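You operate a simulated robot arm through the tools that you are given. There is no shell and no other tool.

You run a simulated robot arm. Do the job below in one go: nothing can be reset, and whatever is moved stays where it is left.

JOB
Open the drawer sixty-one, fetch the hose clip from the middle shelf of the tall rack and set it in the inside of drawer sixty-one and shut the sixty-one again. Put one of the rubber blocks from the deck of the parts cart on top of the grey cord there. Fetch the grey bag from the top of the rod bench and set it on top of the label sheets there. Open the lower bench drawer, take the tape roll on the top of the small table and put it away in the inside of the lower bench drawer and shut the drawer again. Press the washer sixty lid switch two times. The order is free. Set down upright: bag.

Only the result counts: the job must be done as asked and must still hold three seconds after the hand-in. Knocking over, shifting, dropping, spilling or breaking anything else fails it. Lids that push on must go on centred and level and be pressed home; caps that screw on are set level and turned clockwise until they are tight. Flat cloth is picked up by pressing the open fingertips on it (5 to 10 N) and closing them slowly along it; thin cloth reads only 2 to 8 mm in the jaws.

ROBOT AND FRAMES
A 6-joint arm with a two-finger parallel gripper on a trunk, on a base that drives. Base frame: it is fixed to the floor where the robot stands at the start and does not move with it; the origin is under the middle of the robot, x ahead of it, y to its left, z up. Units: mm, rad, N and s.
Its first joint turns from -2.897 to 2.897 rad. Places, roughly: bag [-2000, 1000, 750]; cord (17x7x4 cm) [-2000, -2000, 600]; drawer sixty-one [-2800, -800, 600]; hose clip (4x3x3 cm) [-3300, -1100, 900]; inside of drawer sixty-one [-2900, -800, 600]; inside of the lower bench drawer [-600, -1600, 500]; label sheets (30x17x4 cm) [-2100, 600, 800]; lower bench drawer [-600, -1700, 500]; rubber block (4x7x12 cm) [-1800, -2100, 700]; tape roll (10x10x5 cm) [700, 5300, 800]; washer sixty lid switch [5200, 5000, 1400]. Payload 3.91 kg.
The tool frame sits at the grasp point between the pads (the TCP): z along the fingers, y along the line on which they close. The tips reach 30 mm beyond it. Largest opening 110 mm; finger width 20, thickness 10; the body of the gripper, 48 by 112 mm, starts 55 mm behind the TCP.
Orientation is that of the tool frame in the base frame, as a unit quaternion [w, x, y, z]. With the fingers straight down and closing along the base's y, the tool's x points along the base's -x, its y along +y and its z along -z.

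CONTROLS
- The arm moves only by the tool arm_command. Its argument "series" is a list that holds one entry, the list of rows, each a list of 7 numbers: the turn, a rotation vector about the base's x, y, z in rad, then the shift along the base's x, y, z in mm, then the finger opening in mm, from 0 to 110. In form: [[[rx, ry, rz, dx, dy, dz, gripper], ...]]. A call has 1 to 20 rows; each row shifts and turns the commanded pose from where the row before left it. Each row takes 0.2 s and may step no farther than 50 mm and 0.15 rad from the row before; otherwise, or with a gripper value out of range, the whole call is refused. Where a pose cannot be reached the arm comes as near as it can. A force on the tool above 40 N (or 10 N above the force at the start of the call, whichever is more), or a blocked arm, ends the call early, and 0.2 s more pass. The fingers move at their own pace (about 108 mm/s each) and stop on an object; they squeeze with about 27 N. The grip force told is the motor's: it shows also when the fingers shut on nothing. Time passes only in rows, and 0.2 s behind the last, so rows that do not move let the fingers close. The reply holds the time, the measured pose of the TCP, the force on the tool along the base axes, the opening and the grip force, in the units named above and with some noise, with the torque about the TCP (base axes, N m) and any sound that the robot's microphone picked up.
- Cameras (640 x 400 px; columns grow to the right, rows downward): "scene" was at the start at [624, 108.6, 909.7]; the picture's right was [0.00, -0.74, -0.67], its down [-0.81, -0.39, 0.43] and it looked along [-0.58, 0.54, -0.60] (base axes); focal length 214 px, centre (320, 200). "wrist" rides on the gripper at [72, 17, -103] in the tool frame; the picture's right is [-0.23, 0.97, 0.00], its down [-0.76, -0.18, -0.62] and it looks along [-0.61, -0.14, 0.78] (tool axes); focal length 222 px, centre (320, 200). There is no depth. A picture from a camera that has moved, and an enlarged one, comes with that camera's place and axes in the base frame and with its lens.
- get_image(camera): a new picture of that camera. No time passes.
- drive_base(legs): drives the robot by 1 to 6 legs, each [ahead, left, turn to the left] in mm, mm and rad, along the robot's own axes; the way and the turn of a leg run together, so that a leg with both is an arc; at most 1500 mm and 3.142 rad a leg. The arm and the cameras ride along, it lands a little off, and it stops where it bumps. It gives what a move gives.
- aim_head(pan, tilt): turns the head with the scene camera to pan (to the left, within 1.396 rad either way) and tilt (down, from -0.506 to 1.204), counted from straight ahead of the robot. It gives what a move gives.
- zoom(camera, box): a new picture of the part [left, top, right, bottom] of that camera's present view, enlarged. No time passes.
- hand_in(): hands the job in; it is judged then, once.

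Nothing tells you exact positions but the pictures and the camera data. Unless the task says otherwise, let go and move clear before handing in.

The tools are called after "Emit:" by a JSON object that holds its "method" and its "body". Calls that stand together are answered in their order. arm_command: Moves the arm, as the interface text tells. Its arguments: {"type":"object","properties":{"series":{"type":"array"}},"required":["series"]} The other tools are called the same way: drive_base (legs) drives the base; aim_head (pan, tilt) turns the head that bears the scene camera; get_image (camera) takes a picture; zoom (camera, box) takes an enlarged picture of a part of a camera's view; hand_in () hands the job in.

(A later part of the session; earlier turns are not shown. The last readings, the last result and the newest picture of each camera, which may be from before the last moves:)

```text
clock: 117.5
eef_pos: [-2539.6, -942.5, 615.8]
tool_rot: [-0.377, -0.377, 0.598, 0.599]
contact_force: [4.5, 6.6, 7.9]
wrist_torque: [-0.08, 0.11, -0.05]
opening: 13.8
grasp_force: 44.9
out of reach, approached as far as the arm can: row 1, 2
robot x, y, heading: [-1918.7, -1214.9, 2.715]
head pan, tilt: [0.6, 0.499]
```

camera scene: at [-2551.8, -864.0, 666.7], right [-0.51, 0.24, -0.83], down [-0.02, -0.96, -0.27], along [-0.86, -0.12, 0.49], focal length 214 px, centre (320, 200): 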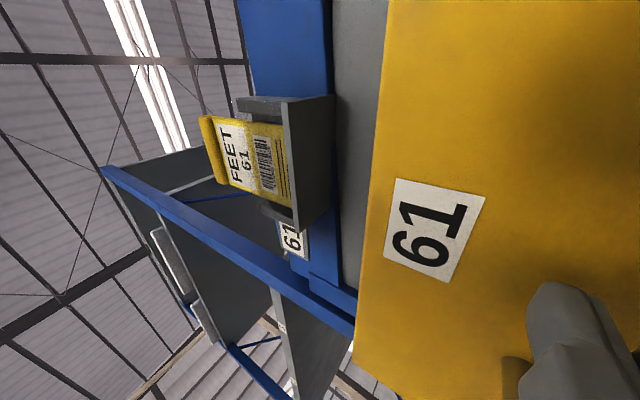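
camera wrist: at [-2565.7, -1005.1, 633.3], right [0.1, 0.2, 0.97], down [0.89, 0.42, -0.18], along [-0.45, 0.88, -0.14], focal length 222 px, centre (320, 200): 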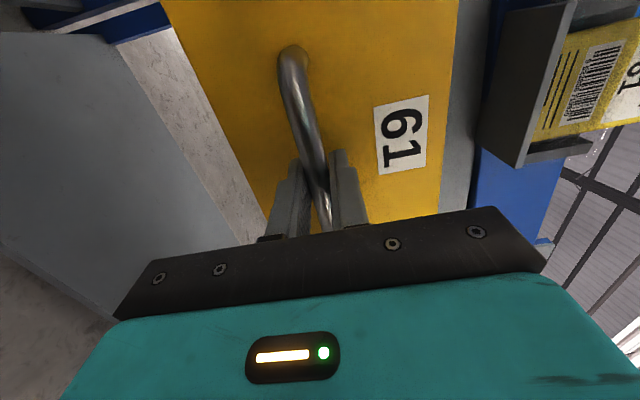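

The arm is at its inner limit with the drawer about 158 mm open. I'll back the base a little to see whether the drawer opens further.

Emit:
{"method": "drive_base", "body": {"legs": [[-50, 3, 0]]}}

Emit:
{"method": "get_image", "body": {"camera": "scene"}}

```text
clock: 118.4
eef_pos: [-2495.6, -965.6, 614.3]
tool_rot: [-0.376, -0.377, 0.598, 0.599]
contact_force: [4.3, 11.6, 9.8]
wrist_torque: [-0.09, 0.1, -0.18]
opening: 13.5
grasp_force: 45.4
robot x, y, heading: [-1868.3, -1240.0, 2.712]
head pan, tilt: [0.6, 0.499]
```

```text
taken
camera scene: at [-2418.1, -935.9, 666.5], right [-0.51, 0.25, -0.82], down [-0.02, -0.96, -0.27], along [-0.86, -0.12, 0.5], focal length 214 px, centre (320, 200)
```

scene: 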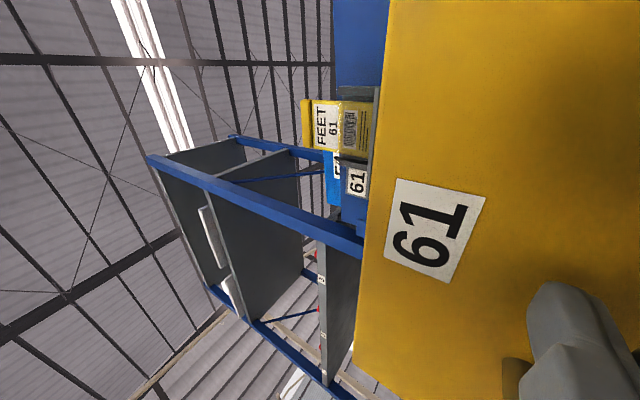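

Emit:
{"method": "drive_base", "body": {"legs": [[-40, 2.5, 0]]}}

```text
clock: 119.3
eef_pos: [-2460.8, -985.6, 614.8]
tool_rot: [-0.378, -0.377, 0.597, 0.599]
contact_force: [5.2, 9.2, 4.1]
wrist_torque: [-0.08, 0.07, -0.15]
opening: 13.4
grasp_force: 45.2
robot x, y, heading: [-1839.3, -1256.6, 2.714]
head pan, tilt: [0.6, 0.499]
```

Emit:
{"method": "arm_command", "body": {"series": [[[0, 0, 0, 0, 0, 0, 50], [0, 0, 0, 0, 0, 0, 80], [0, 0, 0, 0, 0, 0, 80]]]}}

Emit:
{"method": "drive_base", "body": {"legs": [[-50, 3, 0]]}}

Emit:
{"method": "aim_head", "body": {"pan": 0.0, "tilt": 0.3}}

Emit:
{"method": "get_image", "body": {"camera": "scene"}}

Emit:
{"method": "get_image", "body": {"camera": "wrist"}}

```text
clock: 120.1
eef_pos: [-2461.1, -984.2, 614.6]
tool_rot: [-0.376, -0.377, 0.597, 0.599]
contact_force: [0.0, -0.5, 0.0]
wrist_torque: [0.02, -0.01, 0.01]
opening: 79.9
grasp_force: 0.1
robot x, y, heading: [-1835.9, -1259.0, 2.713]
head pan, tilt: [0.6, 0.499]
```

```text
clock: 121.0
eef_pos: [-2416.2, -1010.7, 613.9]
tool_rot: [-0.377, -0.377, 0.597, 0.6]
contact_force: [-0.1, -0.2, -0.4]
wrist_torque: [-0.02, 0.02, -0.01]
opening: 80.0
grasp_force: 0.1
robot x, y, heading: [-1791.7, -1282.9, 2.716]
head pan, tilt: [0.6, 0.499]
```

```text
clock: 122.0
eef_pos: [-2415.0, -1009.1, 615.6]
tool_rot: [-0.377, -0.376, 0.597, 0.6]
contact_force: [-0.6, 1.0, 0.5]
wrist_torque: [0.01, -0.02, 0.03]
opening: 80.2
grasp_force: 0.1
robot x, y, heading: [-1786.3, -1281.3, 2.716]
head pan, tilt: [0.0, 0.3]
```

```text
taken
camera scene: at [-2346.7, -954.7, 615.3], right [0.0, 0.0, -1.0], down [-0.15, -0.99, 0.0], along [-0.99, 0.15, 0.0], focal length 214 px, centre (320, 200)
```

scene: 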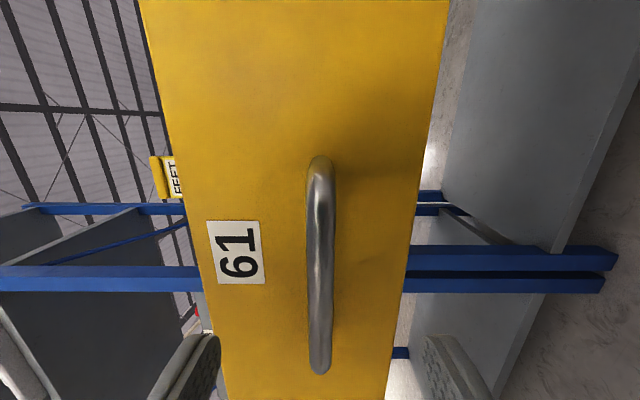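

```text
taken
camera wrist: at [-2352.9, -1120.2, 633.0], right [0.1, 0.2, 0.97], down [0.89, 0.42, -0.18], along [-0.44, 0.89, -0.14], focal length 222 px, centre (320, 200)
```

wrist: 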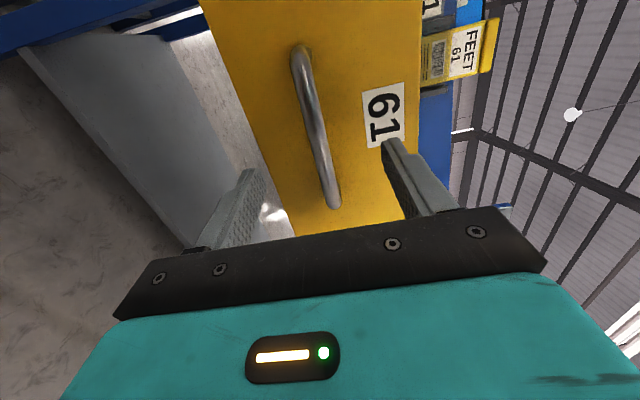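

I'm clear of the handle. I'll raise the arm and look down into the open drawer.

Emit:
{"method": "arm_command", "body": {"series": [[[0, 0, 0, 0, 0, 45, 80], [0, 0, 0, 0, 0, 45, 80], [0, 0, 0, 0, 0, 45, 80], [0, 0, 0, 0, 0, 45, 80], [0, 0, 0, 0, 0, 45, 80], [0, 0, 0, 0, 0, 45, 80], [0, 0, 0, 0, 0, 45, 80], [0, 0, 0, 0, 0, 45, 80], [0, 0, 0, 0, 0, 45, 80], [0, 0, 0, 0, 0, 45, 80], [0, 0, 0, 0, 0, 0, 80]]]}}

Emit:
{"method": "aim_head", "body": {"pan": -0.9, "tilt": 0.1}}

Emit:
{"method": "get_image", "body": {"camera": "scene"}}

```text
clock: 124.4
eef_pos: [-2417.7, -1011.1, 1061.2]
tool_rot: [-0.376, -0.377, 0.598, 0.599]
contact_force: [0.2, 0.3, 0.4]
wrist_torque: [-0.03, -0.02, 0.02]
opening: 80.0
grasp_force: 0.1
robot x, y, heading: [-1791.0, -1282.0, 2.718]
head pan, tilt: [0.0, 0.3]
```

```text
clock: 125.6
eef_pos: [-2419.2, -1011.3, 1062.0]
tool_rot: [-0.377, -0.377, 0.597, 0.599]
contact_force: [0.1, -0.2, -0.4]
wrist_torque: [-0.01, 0.02, 0.02]
opening: 80.1
grasp_force: 0.1
robot x, y, heading: [-1788.7, -1278.7, 2.712]
head pan, tilt: [-0.901, 0.099]
```

```text
taken
camera scene: at [-2308.4, -954.2, 989.1], right [0.71, -0.34, -0.62], down [-0.37, -0.92, 0.08], along [-0.6, 0.18, -0.78], focal length 214 px, centre (320, 200)
```

scene: 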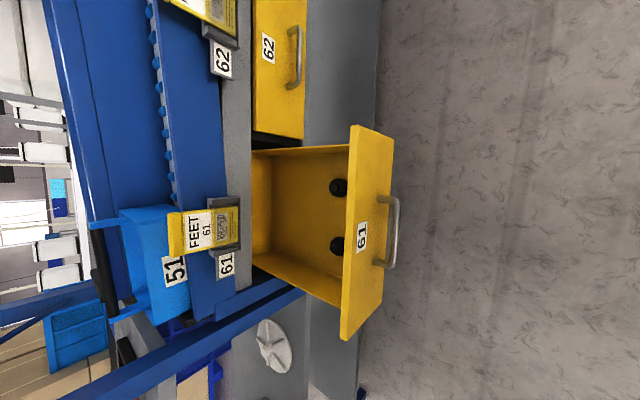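

Emit:
{"method": "zoom", "body": {"camera": "scene", "box": [230, 110, 420, 350]}}

```text
1.67 times, centred on (325, 230) of scene
camera zoom: at [-2308.4, -954.2, 989.1], right [0.71, -0.34, -0.62], down [-0.37, -0.92, 0.08], along [-0.6, 0.18, -0.78], focal length 358 px, centre (312, 150)
```

zoom: 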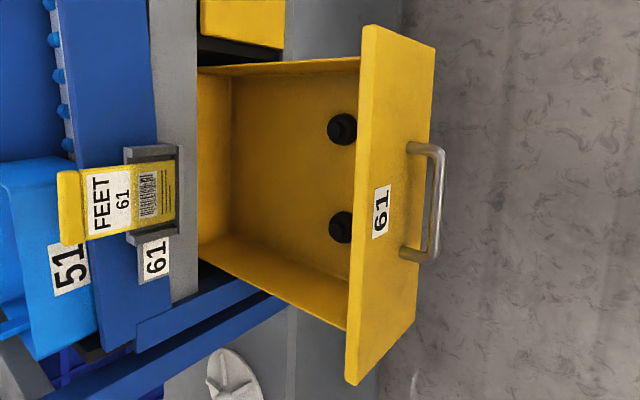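

Drawer 61 is open with two black feet near its front, so there's room for the clip behind them. I'll roll the hand back to head-up, retract it and move in front of the rack, clear of the drawer and the cart.

Emit:
{"method": "arm_command", "body": {"series": [[[0.1288, -0.0615, 0, 0, 0, 2, 80], [0.1288, -0.0615, 0, 0, 0, 2, 80], [0.1288, -0.0615, 0, 0, 0, 2, 80], [0.1288, -0.0615, 0, 0, 0, 2, 80], [0.1288, -0.0615, 0, 0, 0, 2, 80], [0.1288, -0.0615, 0, 0, 0, 2, 80], [0.1288, -0.0615, 0, 0, 0, 2, 80], [0.1288, -0.0615, 0, 0, 0, 2, 80], [0.1288, -0.0615, 0, 0, 0, 2, 80], [0.1288, -0.0615, 0, 0, 0, 2, 80], [0.1288, -0.0615, 0, 0, 0, 2, 80], [0, 0, 0, 36, -16.5, 0, 80], [0, 0, 0, 36, -16.5, 0, 80], [0, 0, 0, 36, -16.5, 0, 80], [0, 0, 0, 36, -16.5, 0, 80], [0, 0, 0, 32, -14.5, 0, 80], [0, 0, 0, 0, 0, 0, 80]]]}}

Emit:
{"method": "drive_base", "body": {"legs": [[0, 0, -0.067], [426, 0, 0]]}}

Emit:
{"method": "aim_head", "body": {"pan": 0.6, "tilt": 0.5}}

Emit:
{"method": "get_image", "body": {"camera": "scene"}}

```text
clock: 129.2
eef_pos: [-2240.1, -1089.3, 1086.4]
tool_rot: [0.155, -0.69, 0.155, 0.69]
contact_force: [0.3, -0.1, 0.0]
wrist_torque: [0.0, -0.03, -0.01]
opening: 80.0
grasp_force: 0.1
robot x, y, heading: [-1792.0, -1282.6, 2.716]
head pan, tilt: [-0.901, 0.099]
```

```text
clock: 132.3
eef_pos: [-2593.4, -855.5, 1088.2]
tool_rot: [0.182, -0.683, 0.181, 0.684]
contact_force: [0.1, -0.2, 1.1]
wrist_torque: [-0.01, 0.02, -0.01]
opening: 80.1
grasp_force: 0.1
robot x, y, heading: [-2159.5, -1080.7, 2.638]
head pan, tilt: [-0.901, 0.099]
```

```text
clock: 133.9
eef_pos: [-2591.8, -855.6, 1087.9]
tool_rot: [0.182, -0.683, 0.182, 0.683]
contact_force: [0.3, 0.3, 0.4]
wrist_torque: [-0.03, 0.01, 0.0]
opening: 79.9
grasp_force: 0.0
robot x, y, heading: [-2155.1, -1081.2, 2.639]
head pan, tilt: [0.6, 0.499]
```

```text
taken
camera scene: at [-2569.9, -930.1, 1151.8], right [-0.08, 1.0, 0.0], down [0.48, 0.04, -0.88], along [-0.88, -0.07, -0.48], focal length 214 px, centre (320, 200)
```

scene: 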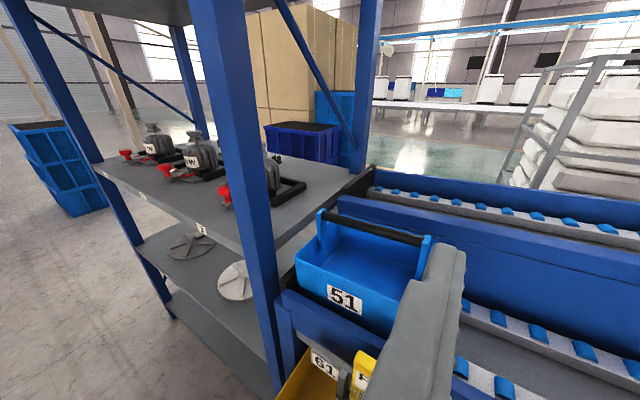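

Emit:
{"method": "drive_base", "body": {"legs": [[0, 260, 0], [0, 240, 0]]}}

Emit:
{"method": "aim_head", "body": {"pan": 0.0, "tilt": 0.45}}

Emit:
{"method": "get_image", "body": {"camera": "scene"}}

Emit:
{"method": "zoom", "body": {"camera": "scene", "box": [230, 130, 410, 250]}}

```text
clock: 137.2
eef_pos: [-2840.0, -1306.7, 1089.1]
tool_rot: [0.178, -0.684, 0.178, 0.685]
contact_force: [0.0, -0.2, 0.5]
wrist_torque: [0.03, 0.02, 0.0]
opening: 80.1
grasp_force: 0.1
robot x, y, heading: [-2400.0, -1527.9, 2.645]
head pan, tilt: [0.6, 0.499]
```

```text
clock: 138.2
eef_pos: [-2839.6, -1306.7, 1087.5]
tool_rot: [0.179, -0.684, 0.178, 0.684]
contact_force: [-1.0, 0.0, -0.6]
wrist_torque: [0.03, 0.03, 0.05]
opening: 80.5
grasp_force: 0.1
robot x, y, heading: [-2405.3, -1525.3, 2.654]
head pan, tilt: [0.0, 0.45]
```

```text
taken
camera scene: at [-2805.8, -1328.8, 1156.4], right [0.49, 0.87, 0.0], down [0.38, -0.21, -0.9], along [-0.79, 0.44, -0.43], focal length 214 px, centre (320, 200)
```

scene: 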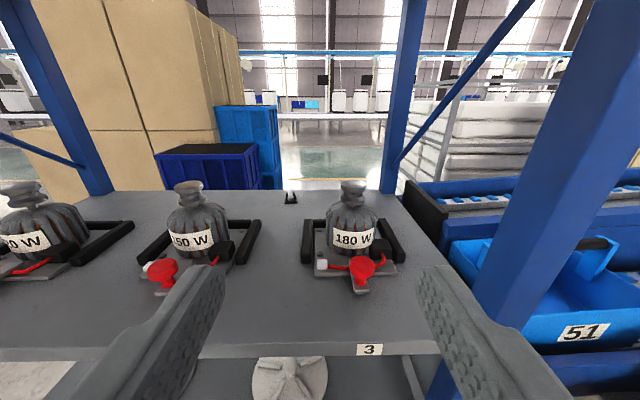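

```text
3.33 times, centred on (320, 190) of scene
camera zoom: at [-2805.8, -1328.8, 1156.4], right [0.49, 0.87, 0.0], down [0.38, -0.21, -0.9], along [-0.79, 0.44, -0.43], focal length 715 px, centre (320, 233)
```

zoom: 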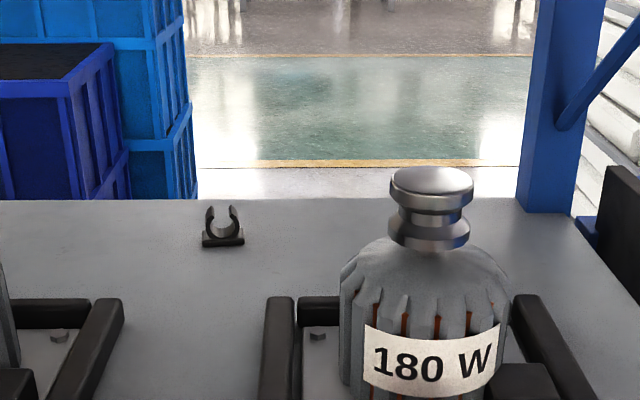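

The clip is straight ahead between the two fixtures, with a corridor just over 110 mm wide between the frames. I'll move the base closer, then pitch the hand down 50° and reach in above the frames.

Emit:
{"method": "drive_base", "body": {"legs": [[110, 92, 0]]}}

Emit:
{"method": "arm_command", "body": {"series": [[[-0.0709, -0.1269, 0, 0, 0, 0, 80], [-0.0709, -0.1269, 0, 0, 0, 0, 80], [-0.0709, -0.1269, 0, 0, 0, 0, 80], [-0.0709, -0.1269, 0, 0, 0, 0, 80], [-0.0709, -0.1269, 0, 0, 0, 0, 80], [-0.0709, -0.1269, 0, 0, 0, 0, 80], [0, 0, 0, 0, 0, -30, 80], [0, 0, 0, 0, 0, -30, 80], [0, 0, 0, 0, 0, -30, 80], [0, 0, 0, 0, 0, 0, 80]]]}}

Emit:
{"method": "aim_head", "body": {"pan": 0.0, "tilt": -0.3}}

Emit:
{"method": "get_image", "body": {"camera": "scene"}}

Emit:
{"method": "get_image", "body": {"camera": "wrist"}}

```text
clock: 139.5
eef_pos: [-2981.8, -1333.2, 1087.6]
tool_rot: [0.18, -0.683, 0.179, 0.685]
contact_force: [-1.2, -0.8, 0.3]
wrist_torque: [-0.02, -0.01, -0.01]
opening: 80.0
grasp_force: 0.2
robot x, y, heading: [-2546.7, -1551.4, 2.639]
head pan, tilt: [0.0, 0.45]
```

```text
clock: 141.7
eef_pos: [-2989.5, -1346.5, 995.7]
tool_rot: [-0.126, 0.882, -0.241, -0.384]
contact_force: [-0.1, -0.3, 0.2]
wrist_torque: [0.02, 0.01, 0.01]
opening: 79.9
grasp_force: 0.0
out of reach, approached as far as the arm can: row 2, 5, 6
robot x, y, heading: [-2545.6, -1554.1, 2.646]
head pan, tilt: [0.0, 0.45]
```

```text
clock: 142.8
eef_pos: [-2990.0, -1344.7, 995.8]
tool_rot: [-0.126, 0.882, -0.242, -0.384]
contact_force: [0.0, 0.5, 0.4]
wrist_torque: [-0.03, 0.01, 0.0]
opening: 80.2
grasp_force: 0.1
robot x, y, heading: [-2547.7, -1558.5, 2.642]
head pan, tilt: [0.0, -0.3]
```

```text
taken
camera scene: at [-3037.4, -1326.1, 1131.0], right [0.52, 0.85, 0.04], down [0.38, -0.19, -0.9], along [-0.76, 0.49, -0.43], focal length 214 px, centre (320, 200)
```

scene: 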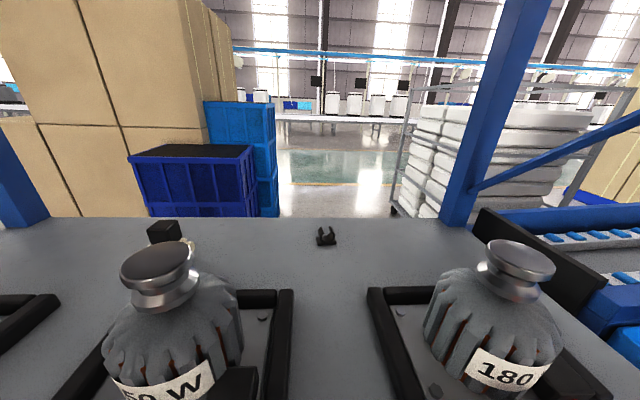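

```text
taken
camera wrist: at [-2891.6, -1427.3, 1013.2], right [-0.64, -0.75, 0.13], down [0.03, 0.15, 0.99], along [-0.76, 0.64, -0.07], focal length 222 px, centre (320, 200)
```

wrist: 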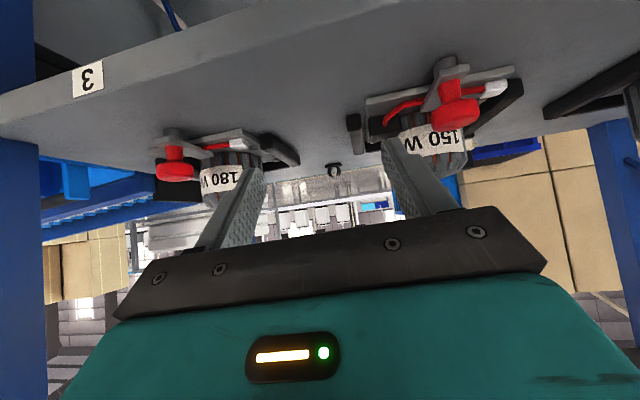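

Emit:
{"method": "zoom", "body": {"camera": "scene", "box": [250, 200, 410, 300]}}

Emit:
{"method": "arm_command", "body": {"series": [[[-0.05, -0.05, 0.027, -22, 17, -5, 80], [-0.048, -0.047, 0.027, -22, 17, -5, 80], [0, 0, 0, -27, 14, -10, 80], [0, 0, 0, -27, 14, -10, 80], [0, 0, 0, 0, 0, 0, 80]]]}}

Emit:
{"method": "get_image", "body": {"camera": "scene"}}

Emit:
{"method": "get_image", "body": {"camera": "wrist"}}

```text
4.00 times, centred on (330, 250) of scene
camera zoom: at [-3037.4, -1326.1, 1131.0], right [0.52, 0.85, 0.04], down [0.38, -0.19, -0.9], along [-0.76, 0.49, -0.43], focal length 858 px, centre (280, 0)
```

zoom: 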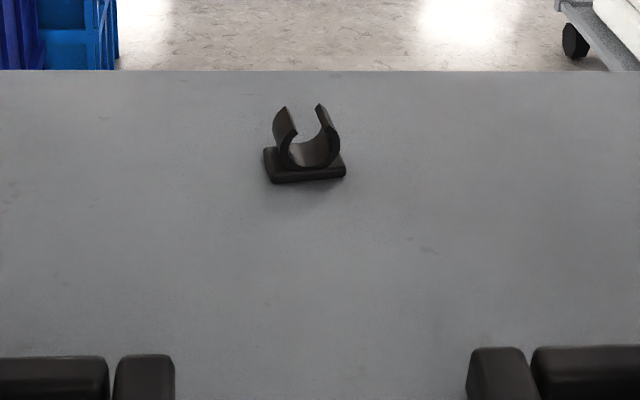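

```text
clock: 143.5
eef_pos: [-3061.3, -1360.3, 975.4]
tool_rot: [-0.097, 0.907, -0.235, -0.337]
contact_force: [16.8, 26.5, 11.2]
wrist_torque: [0.48, -0.18, -0.34]
opening: 64.5
grasp_force: 0.0
out of reach, approached as far as the arm can: row 1, 2, 3
robot x, y, heading: [-2544.8, -1553.1, 2.641]
head pan, tilt: [0.0, -0.3]
stopped in row 3: the force on the tool passed its limit at 62 N (the readings are from after the stop); the commanded pose is now the measured one
```

```text
taken
camera scene: at [-3122.1, -1331.4, 1103.0], right [0.49, 0.87, 0.02], down [0.47, -0.24, -0.85], along [-0.74, 0.43, -0.53], focal length 214 px, centre (320, 200)
```

scene: 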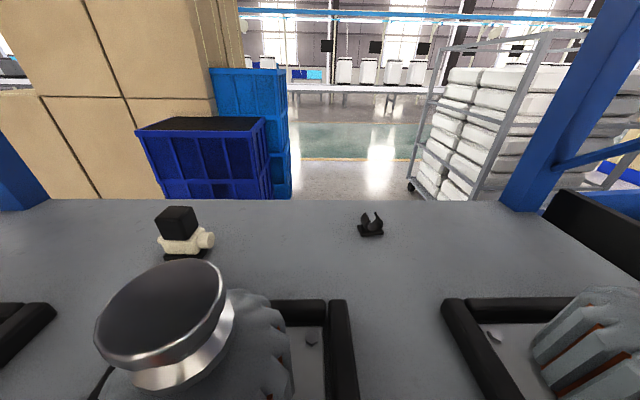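

```text
taken
camera wrist: at [-2962.8, -1435.5, 1006.7], right [-0.63, -0.77, 0.13], down [-0.07, 0.22, 0.97], along [-0.77, 0.6, -0.19], focal length 222 px, centre (320, 200)
```

wrist: 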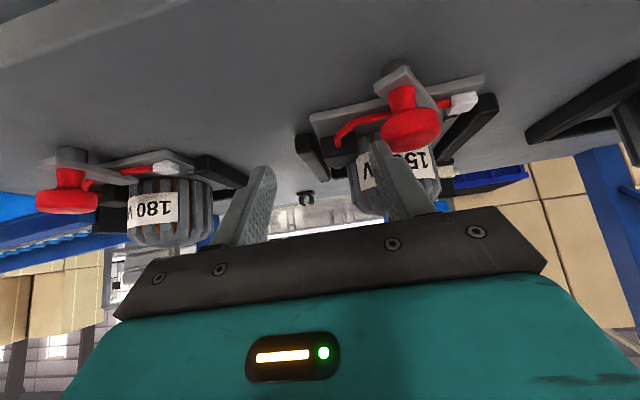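

The unreachable pose drifted sideways and the left finger now touches fixture 2. I'll move the base to the right to come straight off it, then inspect.

Emit:
{"method": "drive_base", "body": {"legs": [[0, -45, 0]]}}

Emit:
{"method": "get_image", "body": {"camera": "scene"}}

Emit:
{"method": "get_image", "body": {"camera": "wrist"}}

```text
clock: 144.4
eef_pos: [-3041.6, -1320.0, 973.8]
tool_rot: [-0.098, 0.907, -0.233, -0.336]
contact_force: [0.4, 0.2, 0.2]
wrist_torque: [0.0, 0.01, -0.01]
opening: 79.9
grasp_force: 0.0
robot x, y, heading: [-2521.4, -1515.2, 2.651]
head pan, tilt: [0.0, -0.3]
```

```text
taken
camera scene: at [-3101.6, -1292.8, 1102.0], right [0.49, 0.87, 0.02], down [0.47, -0.24, -0.85], along [-0.74, 0.42, -0.53], focal length 214 px, centre (320, 200)
```

scene: 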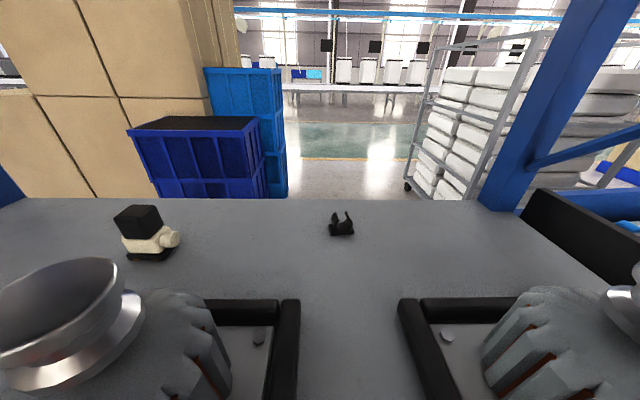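

```text
taken
camera wrist: at [-2941.9, -1396.5, 1006.0], right [-0.63, -0.77, 0.13], down [-0.07, 0.22, 0.97], along [-0.78, 0.6, -0.19], focal length 222 px, centre (320, 200)
```

wrist: 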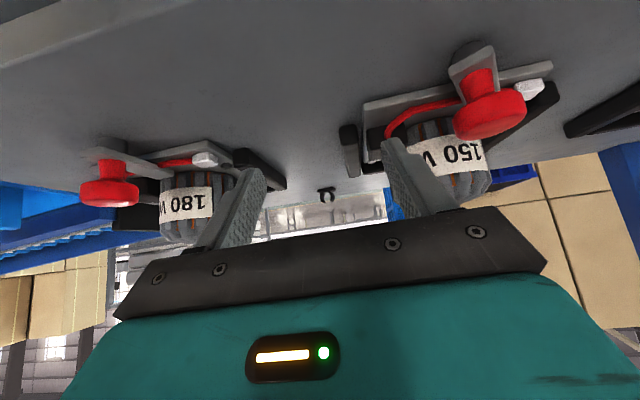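

The tool is free again. I'll back the base away from the rack and look at fixture 2.

Emit:
{"method": "drive_base", "body": {"legs": [[-120, 0, 0]]}}

Emit:
{"method": "arm_command", "body": {"series": [[[0, 0, 0, 0, 0, 30, 80], [0, 0, 0, 0, 0, 30, 80], [0, 0, 0, 0, 0, 0, 80]]]}}

Emit:
{"method": "get_image", "body": {"camera": "scene"}}

Emit:
{"method": "zoom", "body": {"camera": "scene", "box": [60, 200, 400, 400]}}

```text
clock: 145.7
eef_pos: [-2937.5, -1379.4, 973.3]
tool_rot: [-0.097, 0.908, -0.232, -0.336]
contact_force: [0.4, 0.5, 1.0]
wrist_torque: [-0.01, 0.0, -0.03]
opening: 79.8
grasp_force: 0.0
robot x, y, heading: [-2416.7, -1571.4, 2.648]
head pan, tilt: [0.0, -0.3]
```

```text
clock: 146.5
eef_pos: [-2939.4, -1382.3, 1033.3]
tool_rot: [-0.103, 0.906, -0.235, -0.337]
contact_force: [1.1, -0.4, -0.1]
wrist_torque: [0.0, -0.01, -0.02]
opening: 80.2
grasp_force: 0.1
out of reach, approached as far as the arm can: row 2
robot x, y, heading: [-2418.1, -1567.8, 2.645]
head pan, tilt: [0.0, -0.3]
```

```text
taken
camera scene: at [-2999.9, -1355.1, 1162.3], right [0.49, 0.87, 0.03], down [0.47, -0.24, -0.85], along [-0.73, 0.43, -0.52], focal length 214 px, centre (320, 200)
```

scene: 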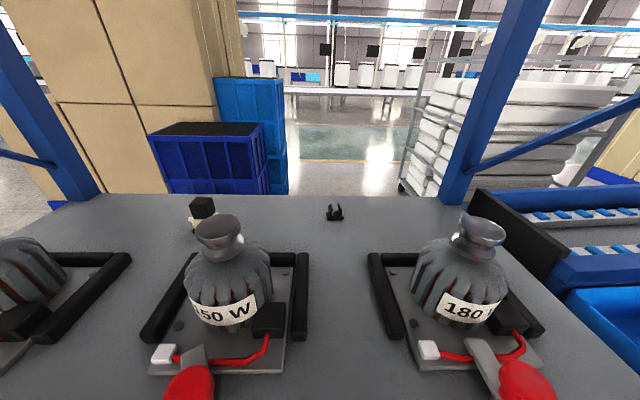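

```text
1.88 times, centred on (230, 300) of scene
camera zoom: at [-2999.9, -1355.1, 1162.3], right [0.49, 0.87, 0.03], down [0.47, -0.24, -0.85], along [-0.73, 0.43, -0.52], focal length 404 px, centre (489, 12)
```

zoom: 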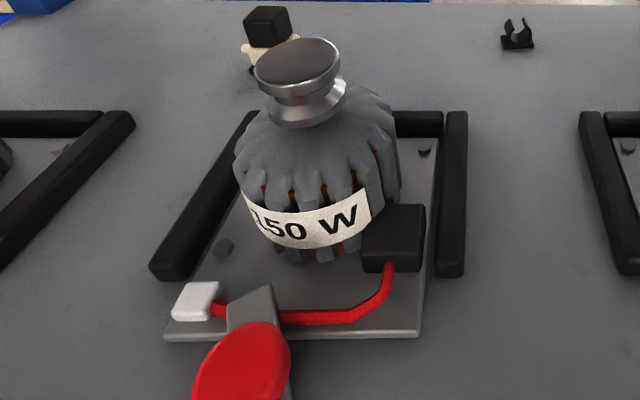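

Emit:
{"method": "zoom", "body": {"camera": "scene", "box": [360, 200, 600, 400]}}

Emit:
{"method": "zoom", "body": {"camera": "scene", "box": [120, 230, 330, 400]}}

```text
2.00 times, centred on (480, 300) of scene
camera zoom: at [-2999.9, -1355.1, 1162.3], right [0.49, 0.87, 0.03], down [0.47, -0.24, -0.85], along [-0.73, 0.43, -0.52], focal length 429 px, centre (0, 0)
```

zoom: 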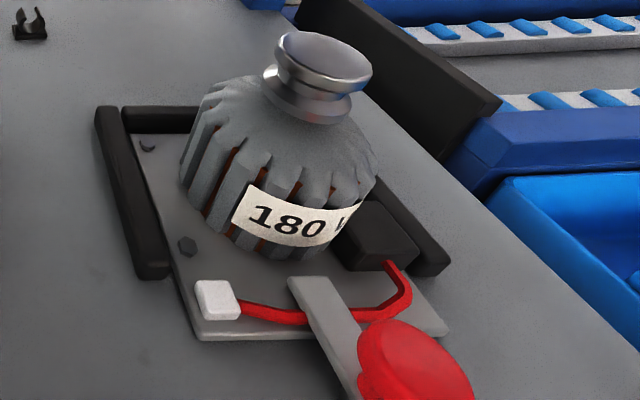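

```text
2.35 times, centred on (225, 315) of scene
camera zoom: at [-2999.9, -1355.1, 1162.3], right [0.49, 0.87, 0.03], down [0.47, -0.24, -0.85], along [-0.73, 0.43, -0.52], focal length 505 px, centre (544, -71)
```

zoom: 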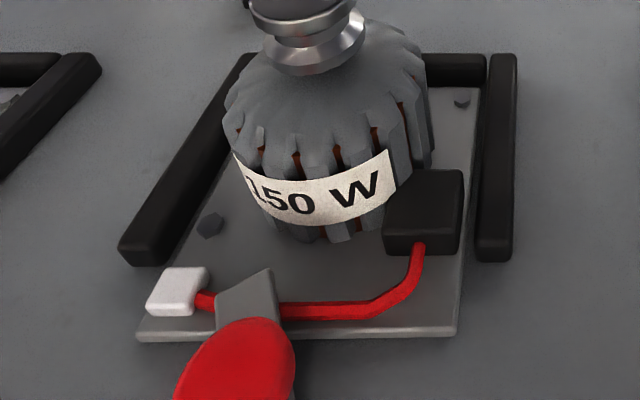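

Fixture 2 looks seated in its frame. I now have a better fix on the clip and on the centre of the corridor, so I'll extend to a comfortable reach above it, correct the orientation and check for reach warnings before going lower.

Emit:
{"method": "arm_command", "body": {"series": [[[0, 0, 0, -22, 23, 2, 66], [0, 0, 0, -22, 23, 2, 66], [-0.0175, -0.0025, 0.0115, -22, 23, 2, 66], [-0.0175, -0.0025, 0.0115, -22, 24, 1, 66], [0, 0, 0, 0, 0, 0, 66]]]}}

Emit:
{"method": "get_image", "body": {"camera": "scene"}}

Emit:
{"method": "get_image", "body": {"camera": "wrist"}}

```text
clock: 147.7
eef_pos: [-3048.9, -1351.6, 1021.4]
tool_rot: [-0.098, 0.908, -0.233, -0.335]
contact_force: [0.8, 0.7, -0.2]
wrist_torque: [0.02, 0.03, 0.0]
opening: 66.0
grasp_force: 0.0
out of reach, approached as far as the arm can: row 1, 2, 3, 4
robot x, y, heading: [-2418.7, -1569.9, 2.646]
head pan, tilt: [0.0, -0.3]
```

```text
taken
camera scene: at [-3111.0, -1323.8, 1148.2], right [0.49, 0.87, 0.02], down [0.47, -0.24, -0.85], along [-0.73, 0.43, -0.53], focal length 214 px, centre (320, 200)
```

scene: 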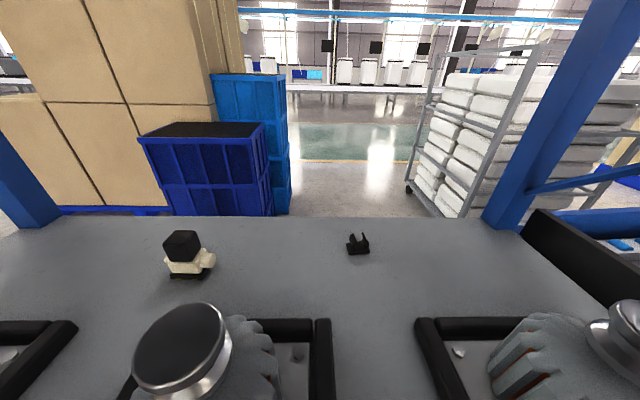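

```text
taken
camera wrist: at [-2950.9, -1427.5, 1052.8], right [-0.63, -0.77, 0.13], down [-0.07, 0.22, 0.97], along [-0.77, 0.6, -0.19], focal length 222 px, centre (320, 200)
```

wrist: 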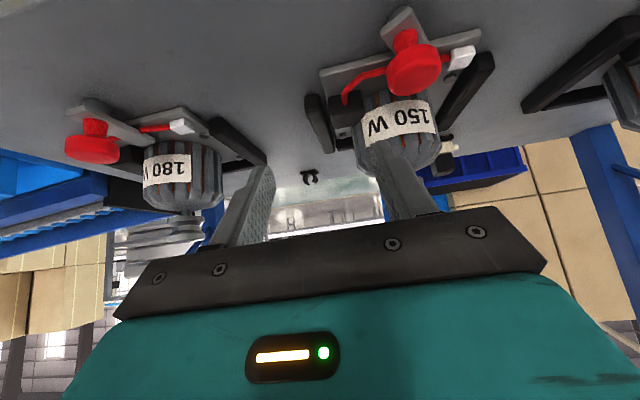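

Emit:
{"method": "arm_command", "body": {"series": [[[0, 0, 0, 9.5, 17.6, 0, 66], [0, 0, 0, 0, 0, 0, 66]]]}}

```text
clock: 148.3
eef_pos: [-3049.5, -1351.4, 1020.3]
tool_rot: [-0.098, 0.908, -0.233, -0.334]
contact_force: [-0.4, 0.1, 0.0]
wrist_torque: [0.0, -0.01, 0.02]
opening: 66.1
grasp_force: 0.1
out of reach, approached as far as the arm can: row 1
robot x, y, heading: [-2416.6, -1569.4, 2.65]
head pan, tilt: [0.0, -0.3]
```

The wrist looks wound into an awkward branch: it refuses any move to the right. I'll level the hand while backing it out of the rack, then find a better posture in open space.

Emit:
{"method": "arm_command", "body": {"series": [[[0, 0, 0, 26, -14, 5, 66], [0, 0, 0, 26, -14, 5, 66], [0.069, 0.128, 0, 20, -11, 8, 66], [0.069, 0.128, 0, 20, -11, 8, 66], [0, 0, 0, 0, 0, 0, 66]]]}}

```text
clock: 149.5
eef_pos: [-2962.2, -1424.4, 1040.3]
tool_rot: [-0.111, 0.855, -0.212, -0.46]
contact_force: [-0.2, -0.3, -0.3]
wrist_torque: [0.0, 0.0, 0.0]
opening: 65.9
grasp_force: 0.0
out of reach, approached as far as the arm can: row 1, 2
robot x, y, heading: [-2420.9, -1568.3, 2.648]
head pan, tilt: [0.0, -0.3]
```

Emit:
{"method": "arm_command", "body": {"series": [[[0.069, 0.128, 0, 5, 5, 8, 66], [0.069, 0.128, 0, 5, 5, 8, 66], [0.069, 0.128, 0, 5, 5, 8, 66], [0.04, 0.08, 0, 5, 5, 8, 66], [0, 0, 0, 0, 0, 0, 66]]]}}

```text
clock: 150.7
eef_pos: [-2943.3, -1401.7, 1071.5]
tool_rot: [-0.162, 0.707, -0.174, -0.666]
contact_force: [-0.5, -0.8, -0.3]
wrist_torque: [0.03, -0.02, 0.0]
opening: 66.0
grasp_force: 0.0
robot x, y, heading: [-2420.3, -1567.6, 2.647]
head pan, tilt: [0.0, -0.3]
```

Emit:
{"method": "arm_command", "body": {"series": [[[0, 0, 0, 19, 35, 4, 66], [0, 0, 0, 19, 35, 4, 66], [0, 0, 0, 10, 18, 4, 66], [0, 0, 0, 0, 0, 0, 66]]]}}

```text
clock: 151.7
eef_pos: [-2894.6, -1312.9, 1085.4]
tool_rot: [-0.163, 0.707, -0.175, -0.666]
contact_force: [0.0, 0.6, -0.1]
wrist_torque: [-0.02, 0.0, 0.01]
opening: 66.1
grasp_force: 0.0
robot x, y, heading: [-2423.1, -1568.6, 2.648]
head pan, tilt: [0.0, -0.3]
```

Emit:
{"method": "arm_command", "body": {"series": [[[0, 0, 0, -26.4, 14.2, 0, 66], [0, 0, 0, -26.4, 14.2, 0, 66], [-0.069, -0.128, 0, 0, 0, 0, 66], [-0.069, -0.128, 0, 0, 0, 0, 66], [0, 0, 0, 0, 0, 0, 66]]]}}

Emit:
{"method": "arm_command", "body": {"series": [[[-0.069, -0.128, 0, 0, 0, 0, 66], [-0.069, -0.128, 0, 0, 0, 0, 66], [-0.069, -0.128, 0, 0, 0, 0, 66], [0, 0, 0, 0, 0, 0, 66]]]}}

```text
clock: 152.9
eef_pos: [-2949.3, -1286.8, 1087.0]
tool_rot: [-0.135, 0.796, -0.198, -0.556]
contact_force: [0.3, -0.9, 0.8]
wrist_torque: [0.03, -0.01, -0.02]
opening: 65.9
grasp_force: 0.1
robot x, y, heading: [-2421.5, -1568.6, 2.65]
head pan, tilt: [0.0, -0.3]
```

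```text
clock: 153.9
eef_pos: [-2948.9, -1286.2, 1084.6]
tool_rot: [-0.089, 0.896, -0.225, -0.372]
contact_force: [-0.3, -0.2, 0.1]
wrist_torque: [0.0, 0.02, 0.0]
opening: 66.1
grasp_force: 0.0
robot x, y, heading: [-2418.7, -1565.9, 2.646]
head pan, tilt: [0.0, -0.3]
```

That posture works with no reach warnings, with the hand pitched 45° and ahead of the base axis. I'll line up with the corridor centre and lower outside the fixtures, checking each step.

Emit:
{"method": "arm_command", "body": {"series": [[[0, 0, 0, -9, -17, -20, 66], [0, 0, 0, -9, -17, -20, 66], [0, 0, 0, -9, 5, -20, 66], [0, 0, 0, 0, 0, 0, 66]]]}}

Emit:
{"method": "get_image", "body": {"camera": "scene"}}

```text
clock: 154.9
eef_pos: [-2973.9, -1316.6, 1023.2]
tool_rot: [-0.087, 0.897, -0.224, -0.372]
contact_force: [0.0, 0.1, 0.6]
wrist_torque: [-0.01, 0.0, 0.0]
opening: 65.8
grasp_force: 0.1
robot x, y, heading: [-2416.8, -1571.2, 2.646]
head pan, tilt: [0.0, -0.3]
```

```text
taken
camera scene: at [-3025.7, -1290.1, 1156.3], right [0.47, 0.88, -0.01], down [0.41, -0.23, -0.88], along [-0.78, 0.41, -0.47], focal length 214 px, centre (320, 200)
```

scene: 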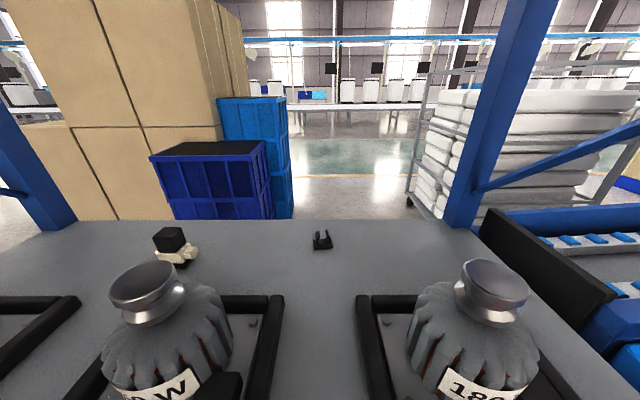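

Emit:
{"method": "arm_command", "body": {"series": [[[0, 0, 0, 0, 0, -28, 66], [0, 0, 0, 0, 0, -27, 66], [0, 0, 0, -26.4, 14.2, 0, 66], [0, 0, 0, -26.4, 14.2, 0, 66], [0, 0, 0, 0, 0, 0, 66]]]}}

Emit:
{"method": "get_image", "body": {"camera": "scene"}}

Emit:
{"method": "get_image", "body": {"camera": "wrist"}}

```text
clock: 156.1
eef_pos: [-3028.3, -1287.7, 970.2]
tool_rot: [-0.087, 0.897, -0.223, -0.372]
contact_force: [-0.8, 0.5, -0.3]
wrist_torque: [-0.03, -0.01, -0.03]
opening: 65.7
grasp_force: 0.0
robot x, y, heading: [-2420.6, -1571.5, 2.644]
head pan, tilt: [0.0, -0.3]
```

```text
taken
camera scene: at [-3079.9, -1261.3, 1102.5], right [0.47, 0.88, -0.01], down [0.41, -0.23, -0.88], along [-0.78, 0.41, -0.47], focal length 214 px, centre (320, 200)
```

scene: 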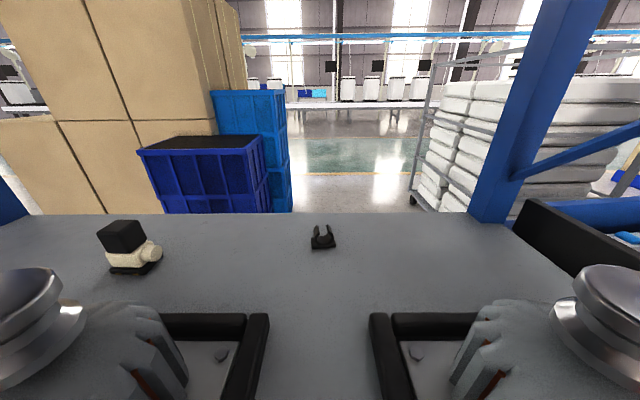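

```text
taken
camera wrist: at [-2925.3, -1360.3, 994.0], right [-0.6, -0.78, 0.17], down [0.0, 0.21, 0.98], along [-0.8, 0.58, -0.13], focal length 222 px, centre (320, 200)
```

wrist: 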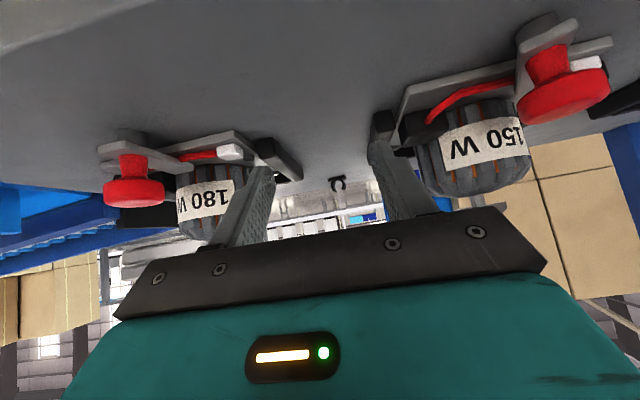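

Emit:
{"method": "arm_command", "body": {"series": [[[0, 0, 0, -30.8, 16.6, 0, 66], [0, 0, 0, -30.8, 16.6, 0, 66], [0, 0, 0, -30.8, 16.6, 0, 66], [0, 0, 0, 0, 0, 0, 66]]]}}

Emit:
{"method": "arm_command", "body": {"series": [[[0, 0, 0, -30.8, 16.6, 0, 66], [0, 0, 0, -30.8, 16.6, 0, 66], [0, 0, 0, -30.8, 16.6, 0, 66], [0, 0, 0, 0, 0, 0, 66]]]}}

Emit:
{"method": "get_image", "body": {"camera": "scene"}}

Emit:
{"method": "get_image", "body": {"camera": "wrist"}}

```text
clock: 157.1
eef_pos: [-3120.8, -1238.5, 971.7]
tool_rot: [-0.088, 0.897, -0.224, -0.372]
contact_force: [0.3, -0.1, 0.0]
wrist_torque: [-0.01, 0.0, 0.0]
opening: 66.0
grasp_force: 0.1
robot x, y, heading: [-2419.8, -1568.8, 2.647]
head pan, tilt: [0.0, -0.3]
```

```text
clock: 158.1
eef_pos: [-3214.5, -1188.0, 971.6]
tool_rot: [-0.088, 0.896, -0.225, -0.372]
contact_force: [-0.3, -0.1, -0.9]
wrist_torque: [-0.02, 0.0, 0.01]
opening: 65.9
grasp_force: 0.1
robot x, y, heading: [-2417.2, -1568.6, 2.642]
head pan, tilt: [0.0, -0.3]
```

```text
taken
camera scene: at [-3264.8, -1161.1, 1103.3], right [0.47, 0.88, -0.01], down [0.41, -0.23, -0.88], along [-0.78, 0.41, -0.47], focal length 214 px, centre (320, 200)
```

scene: 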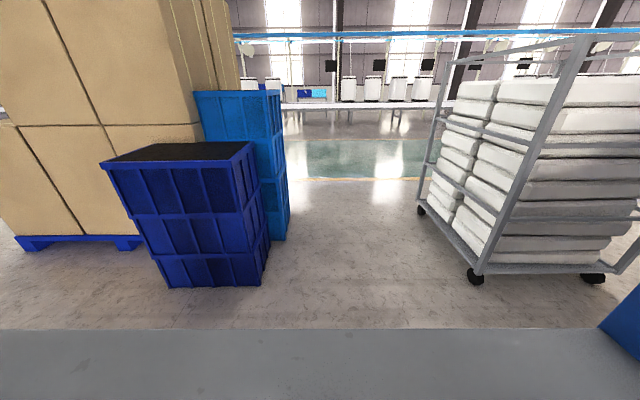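

```text
taken
camera wrist: at [-3110.1, -1260.2, 994.9], right [-0.6, -0.78, 0.17], down [0.0, 0.21, 0.98], along [-0.8, 0.58, -0.13], focal length 222 px, centre (320, 200)
```

wrist: 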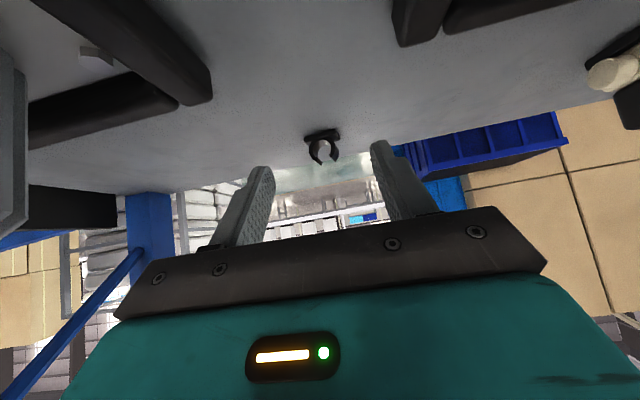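

Emit:
{"method": "aim_head", "body": {"pan": 0.0, "tilt": 0.6}}

Emit:
{"method": "get_image", "body": {"camera": "scene"}}

Emit:
{"method": "zoom", "body": {"camera": "wrist", "box": [260, 90, 390, 190]}}

```text
clock: 159.3
eef_pos: [-3213.3, -1187.1, 970.9]
tool_rot: [-0.088, 0.897, -0.224, -0.371]
contact_force: [0.7, 0.3, -0.6]
wrist_torque: [0.01, -0.03, -0.01]
opening: 65.8
grasp_force: 0.2
robot x, y, heading: [-2419.7, -1568.2, 2.644]
head pan, tilt: [0.0, 0.6]
```

```text
taken
camera scene: at [-3220.6, -1185.3, 1039.6], right [0.47, 0.88, -0.01], down [0.87, -0.46, -0.18], along [-0.17, 0.08, -0.98], focal length 214 px, centre (320, 200)
```

scene: 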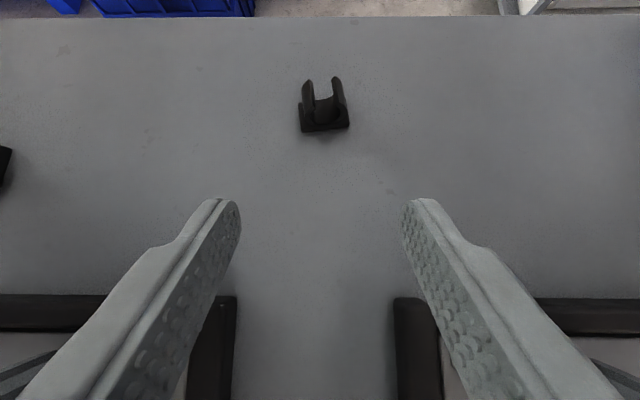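

```text
4.00 times, centred on (325, 140) of wrist
camera zoom: at [-3110.0, -1260.3, 995.1], right [-0.6, -0.78, 0.17], down [0.0, 0.21, 0.98], along [-0.8, 0.58, -0.13], focal length 888 px, centre (300, 440)
```

zoom: 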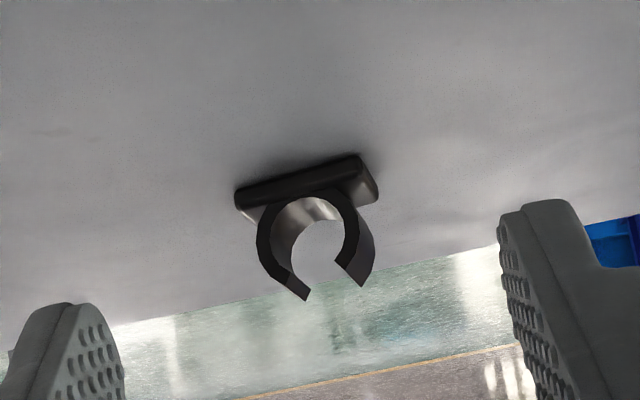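

The clip is centred about 86 mm ahead. I'll go over it, then descend around it.

Emit:
{"method": "arm_command", "body": {"series": [[[0, 0, 0, -32, 16.7, 0, 66], [0, 0, 0, -32, 16.7, 0, 66], [0, 0, 0, 0, 0, -10, 66], [0, 0, 0, 0, 0, -10, 66], [0, 0, 0, 0, 0, 0, 66]]]}}

Emit:
{"method": "get_image", "body": {"camera": "scene"}}

Emit:
{"method": "get_image", "body": {"camera": "wrist"}}

```text
clock: 160.5
eef_pos: [-3276.3, -1152.3, 951.2]
tool_rot: [-0.088, 0.896, -0.226, -0.371]
contact_force: [0.1, 0.2, -0.7]
wrist_torque: [0.0, -0.01, -0.01]
opening: 66.2
grasp_force: 0.0
robot x, y, heading: [-2418.6, -1570.3, 2.645]
head pan, tilt: [0.0, 0.6]
```

```text
taken
camera scene: at [-3282.8, -1149.7, 1019.3], right [0.47, 0.88, -0.01], down [0.87, -0.46, -0.18], along [-0.17, 0.08, -0.98], focal length 214 px, centre (320, 200)
```

scene: 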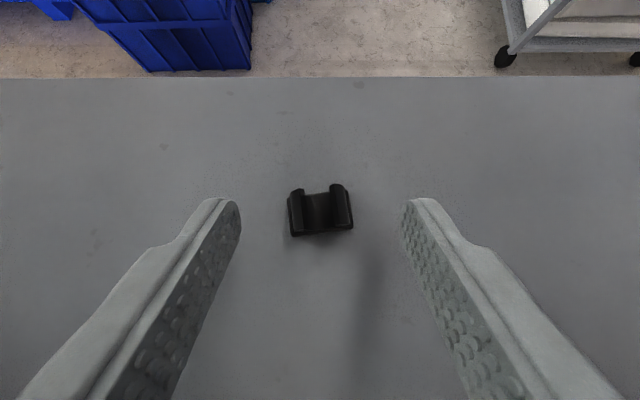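

```text
taken
camera wrist: at [-3172.3, -1224.7, 974.8], right [-0.6, -0.78, 0.17], down [0.0, 0.21, 0.98], along [-0.8, 0.58, -0.13], focal length 222 px, centre (320, 200)
```

wrist: 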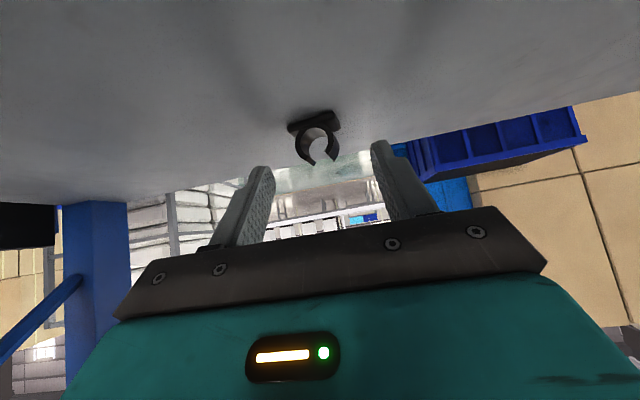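

Emit:
{"method": "arm_command", "body": {"series": [[[0, 0, 0, -4.4, 2.4, -5, 66], [0, 0, 0, 0, 0, -5, 66], [0, 0, 0, 0, 0, -3, 66], [0, 0, 0, 0, 0, 0, 66]]]}}

Emit:
{"method": "arm_command", "body": {"series": [[[0, 0, 0, 0, 0, -2, 66], [0, 0, 0, 0, 0, 0, 66]]]}}

Emit:
{"method": "get_image", "body": {"camera": "wrist"}}

Emit:
{"method": "get_image", "body": {"camera": "scene"}}

```text
clock: 161.5
eef_pos: [-3278.9, -1148.9, 937.8]
tool_rot: [-0.087, 0.896, -0.224, -0.372]
contact_force: [0.1, 0.1, -0.1]
wrist_torque: [-0.01, -0.01, -0.01]
opening: 66.0
grasp_force: 0.1
robot x, y, heading: [-2418.9, -1570.9, 2.637]
head pan, tilt: [0.0, 0.6]
```

```text
clock: 162.1
eef_pos: [-3280.8, -1148.6, 935.5]
tool_rot: [-0.088, 0.896, -0.226, -0.371]
contact_force: [0.0, -0.4, -0.1]
wrist_torque: [-0.02, 0.0, 0.0]
opening: 65.8
grasp_force: 0.1
robot x, y, heading: [-2418.0, -1569.1, 2.64]
head pan, tilt: [0.0, 0.6]
```

```text
taken
camera wrist: at [-3177.1, -1222.8, 958.9], right [-0.6, -0.78, 0.17], down [0.0, 0.21, 0.98], along [-0.8, 0.58, -0.13], focal length 222 px, centre (320, 200)
```

wrist: 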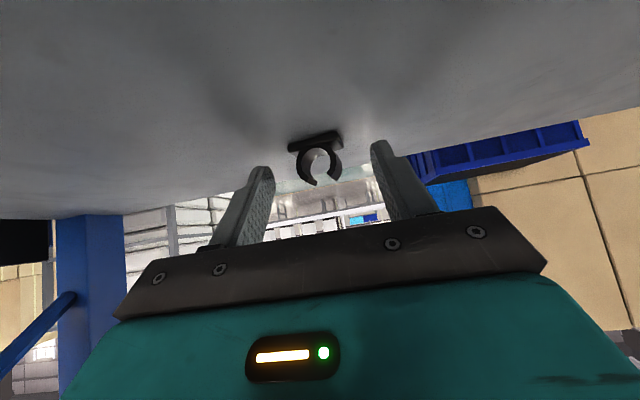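

```text
taken
camera scene: at [-3287.6, -1147.9, 1003.4], right [0.47, 0.88, -0.01], down [0.87, -0.46, -0.18], along [-0.17, 0.08, -0.98], focal length 214 px, centre (320, 200)
```

scene: 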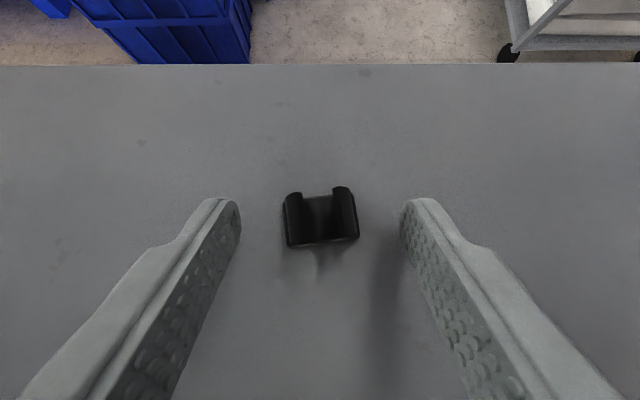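

Emit:
{"method": "arm_command", "body": {"series": [[[0, 0, 0, 0, 0, -3, 66], [0, 0, 0, 0, 0, 0, 66]]]}}

Emit:
{"method": "arm_command", "body": {"series": [[[0, 0, 0, 0, 0, -3, 66], [0, 0, 0, 0, 0, 0, 66]]]}}

Emit:
{"method": "arm_command", "body": {"series": [[[0, 0, 0, 0, 0, -2, 66], [0, 0, 0, 0, 0, 0, 66]]]}}

```text
clock: 162.7
eef_pos: [-3280.0, -1149.6, 932.5]
tool_rot: [-0.088, 0.896, -0.225, -0.372]
contact_force: [-0.1, 0.8, -0.5]
wrist_torque: [0.0, -0.02, 0.01]
opening: 66.1
grasp_force: 0.1
robot x, y, heading: [-2421.7, -1572.6, 2.647]
head pan, tilt: [0.0, 0.6]
```

```text
clock: 163.3
eef_pos: [-3279.3, -1148.4, 930.4]
tool_rot: [-0.088, 0.896, -0.225, -0.372]
contact_force: [-0.4, 0.1, 0.1]
wrist_torque: [0.0, 0.03, 0.0]
opening: 65.8
grasp_force: 0.0
robot x, y, heading: [-2421.4, -1567.4, 2.648]
head pan, tilt: [0.0, 0.6]
```

```text
clock: 163.9
eef_pos: [-3278.8, -1150.5, 929.0]
tool_rot: [-0.087, 0.897, -0.224, -0.372]
contact_force: [-2.3, 1.7, 3.8]
wrist_torque: [0.2, 0.05, 0.09]
opening: 66.4
grasp_force: 0.8
robot x, y, heading: [-2420.3, -1567.1, 2.646]
head pan, tilt: [0.0, 0.6]
```

The fingertips just touched the shelf. I'll lift a hair and close on the clip.

Emit:
{"method": "arm_command", "body": {"series": [[[0, 0, 0, 0, 0, 1.5, 66], [0, 0, 0, 0, 0, 0, 50], [0, 0, 0, 0, 0, 0, 40], [0, 0, 0, 0, 0, 0, 30], [0, 0, 0, 0, 0, 0, 20], [0, 0, 0, 0, 0, 0, 20]]]}}

Emit:
{"method": "get_image", "body": {"camera": "wrist"}}

Emit:
{"method": "get_image", "body": {"camera": "scene"}}

```text
clock: 165.3
eef_pos: [-3279.1, -1150.5, 930.3]
tool_rot: [-0.088, 0.897, -0.224, -0.371]
contact_force: [1.4, -0.1, -0.2]
wrist_torque: [0.02, 0.01, -0.02]
opening: 32.0
grasp_force: 27.1
robot x, y, heading: [-2418.6, -1573.5, 2.647]
head pan, tilt: [0.0, 0.6]
```

```text
taken
camera wrist: at [-3176.5, -1224.0, 953.6], right [-0.6, -0.78, 0.17], down [0.0, 0.21, 0.98], along [-0.8, 0.58, -0.13], focal length 222 px, centre (320, 200)
```

wrist: 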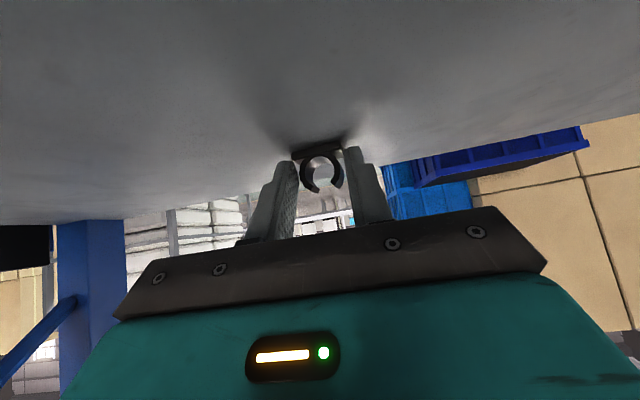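

```text
taken
camera scene: at [-3287.0, -1149.1, 998.1], right [0.47, 0.88, -0.01], down [0.87, -0.46, -0.18], along [-0.17, 0.08, -0.98], focal length 214 px, centre (320, 200)
```

scene: 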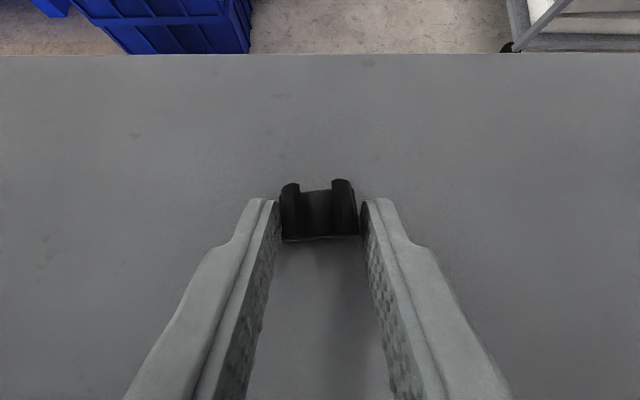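

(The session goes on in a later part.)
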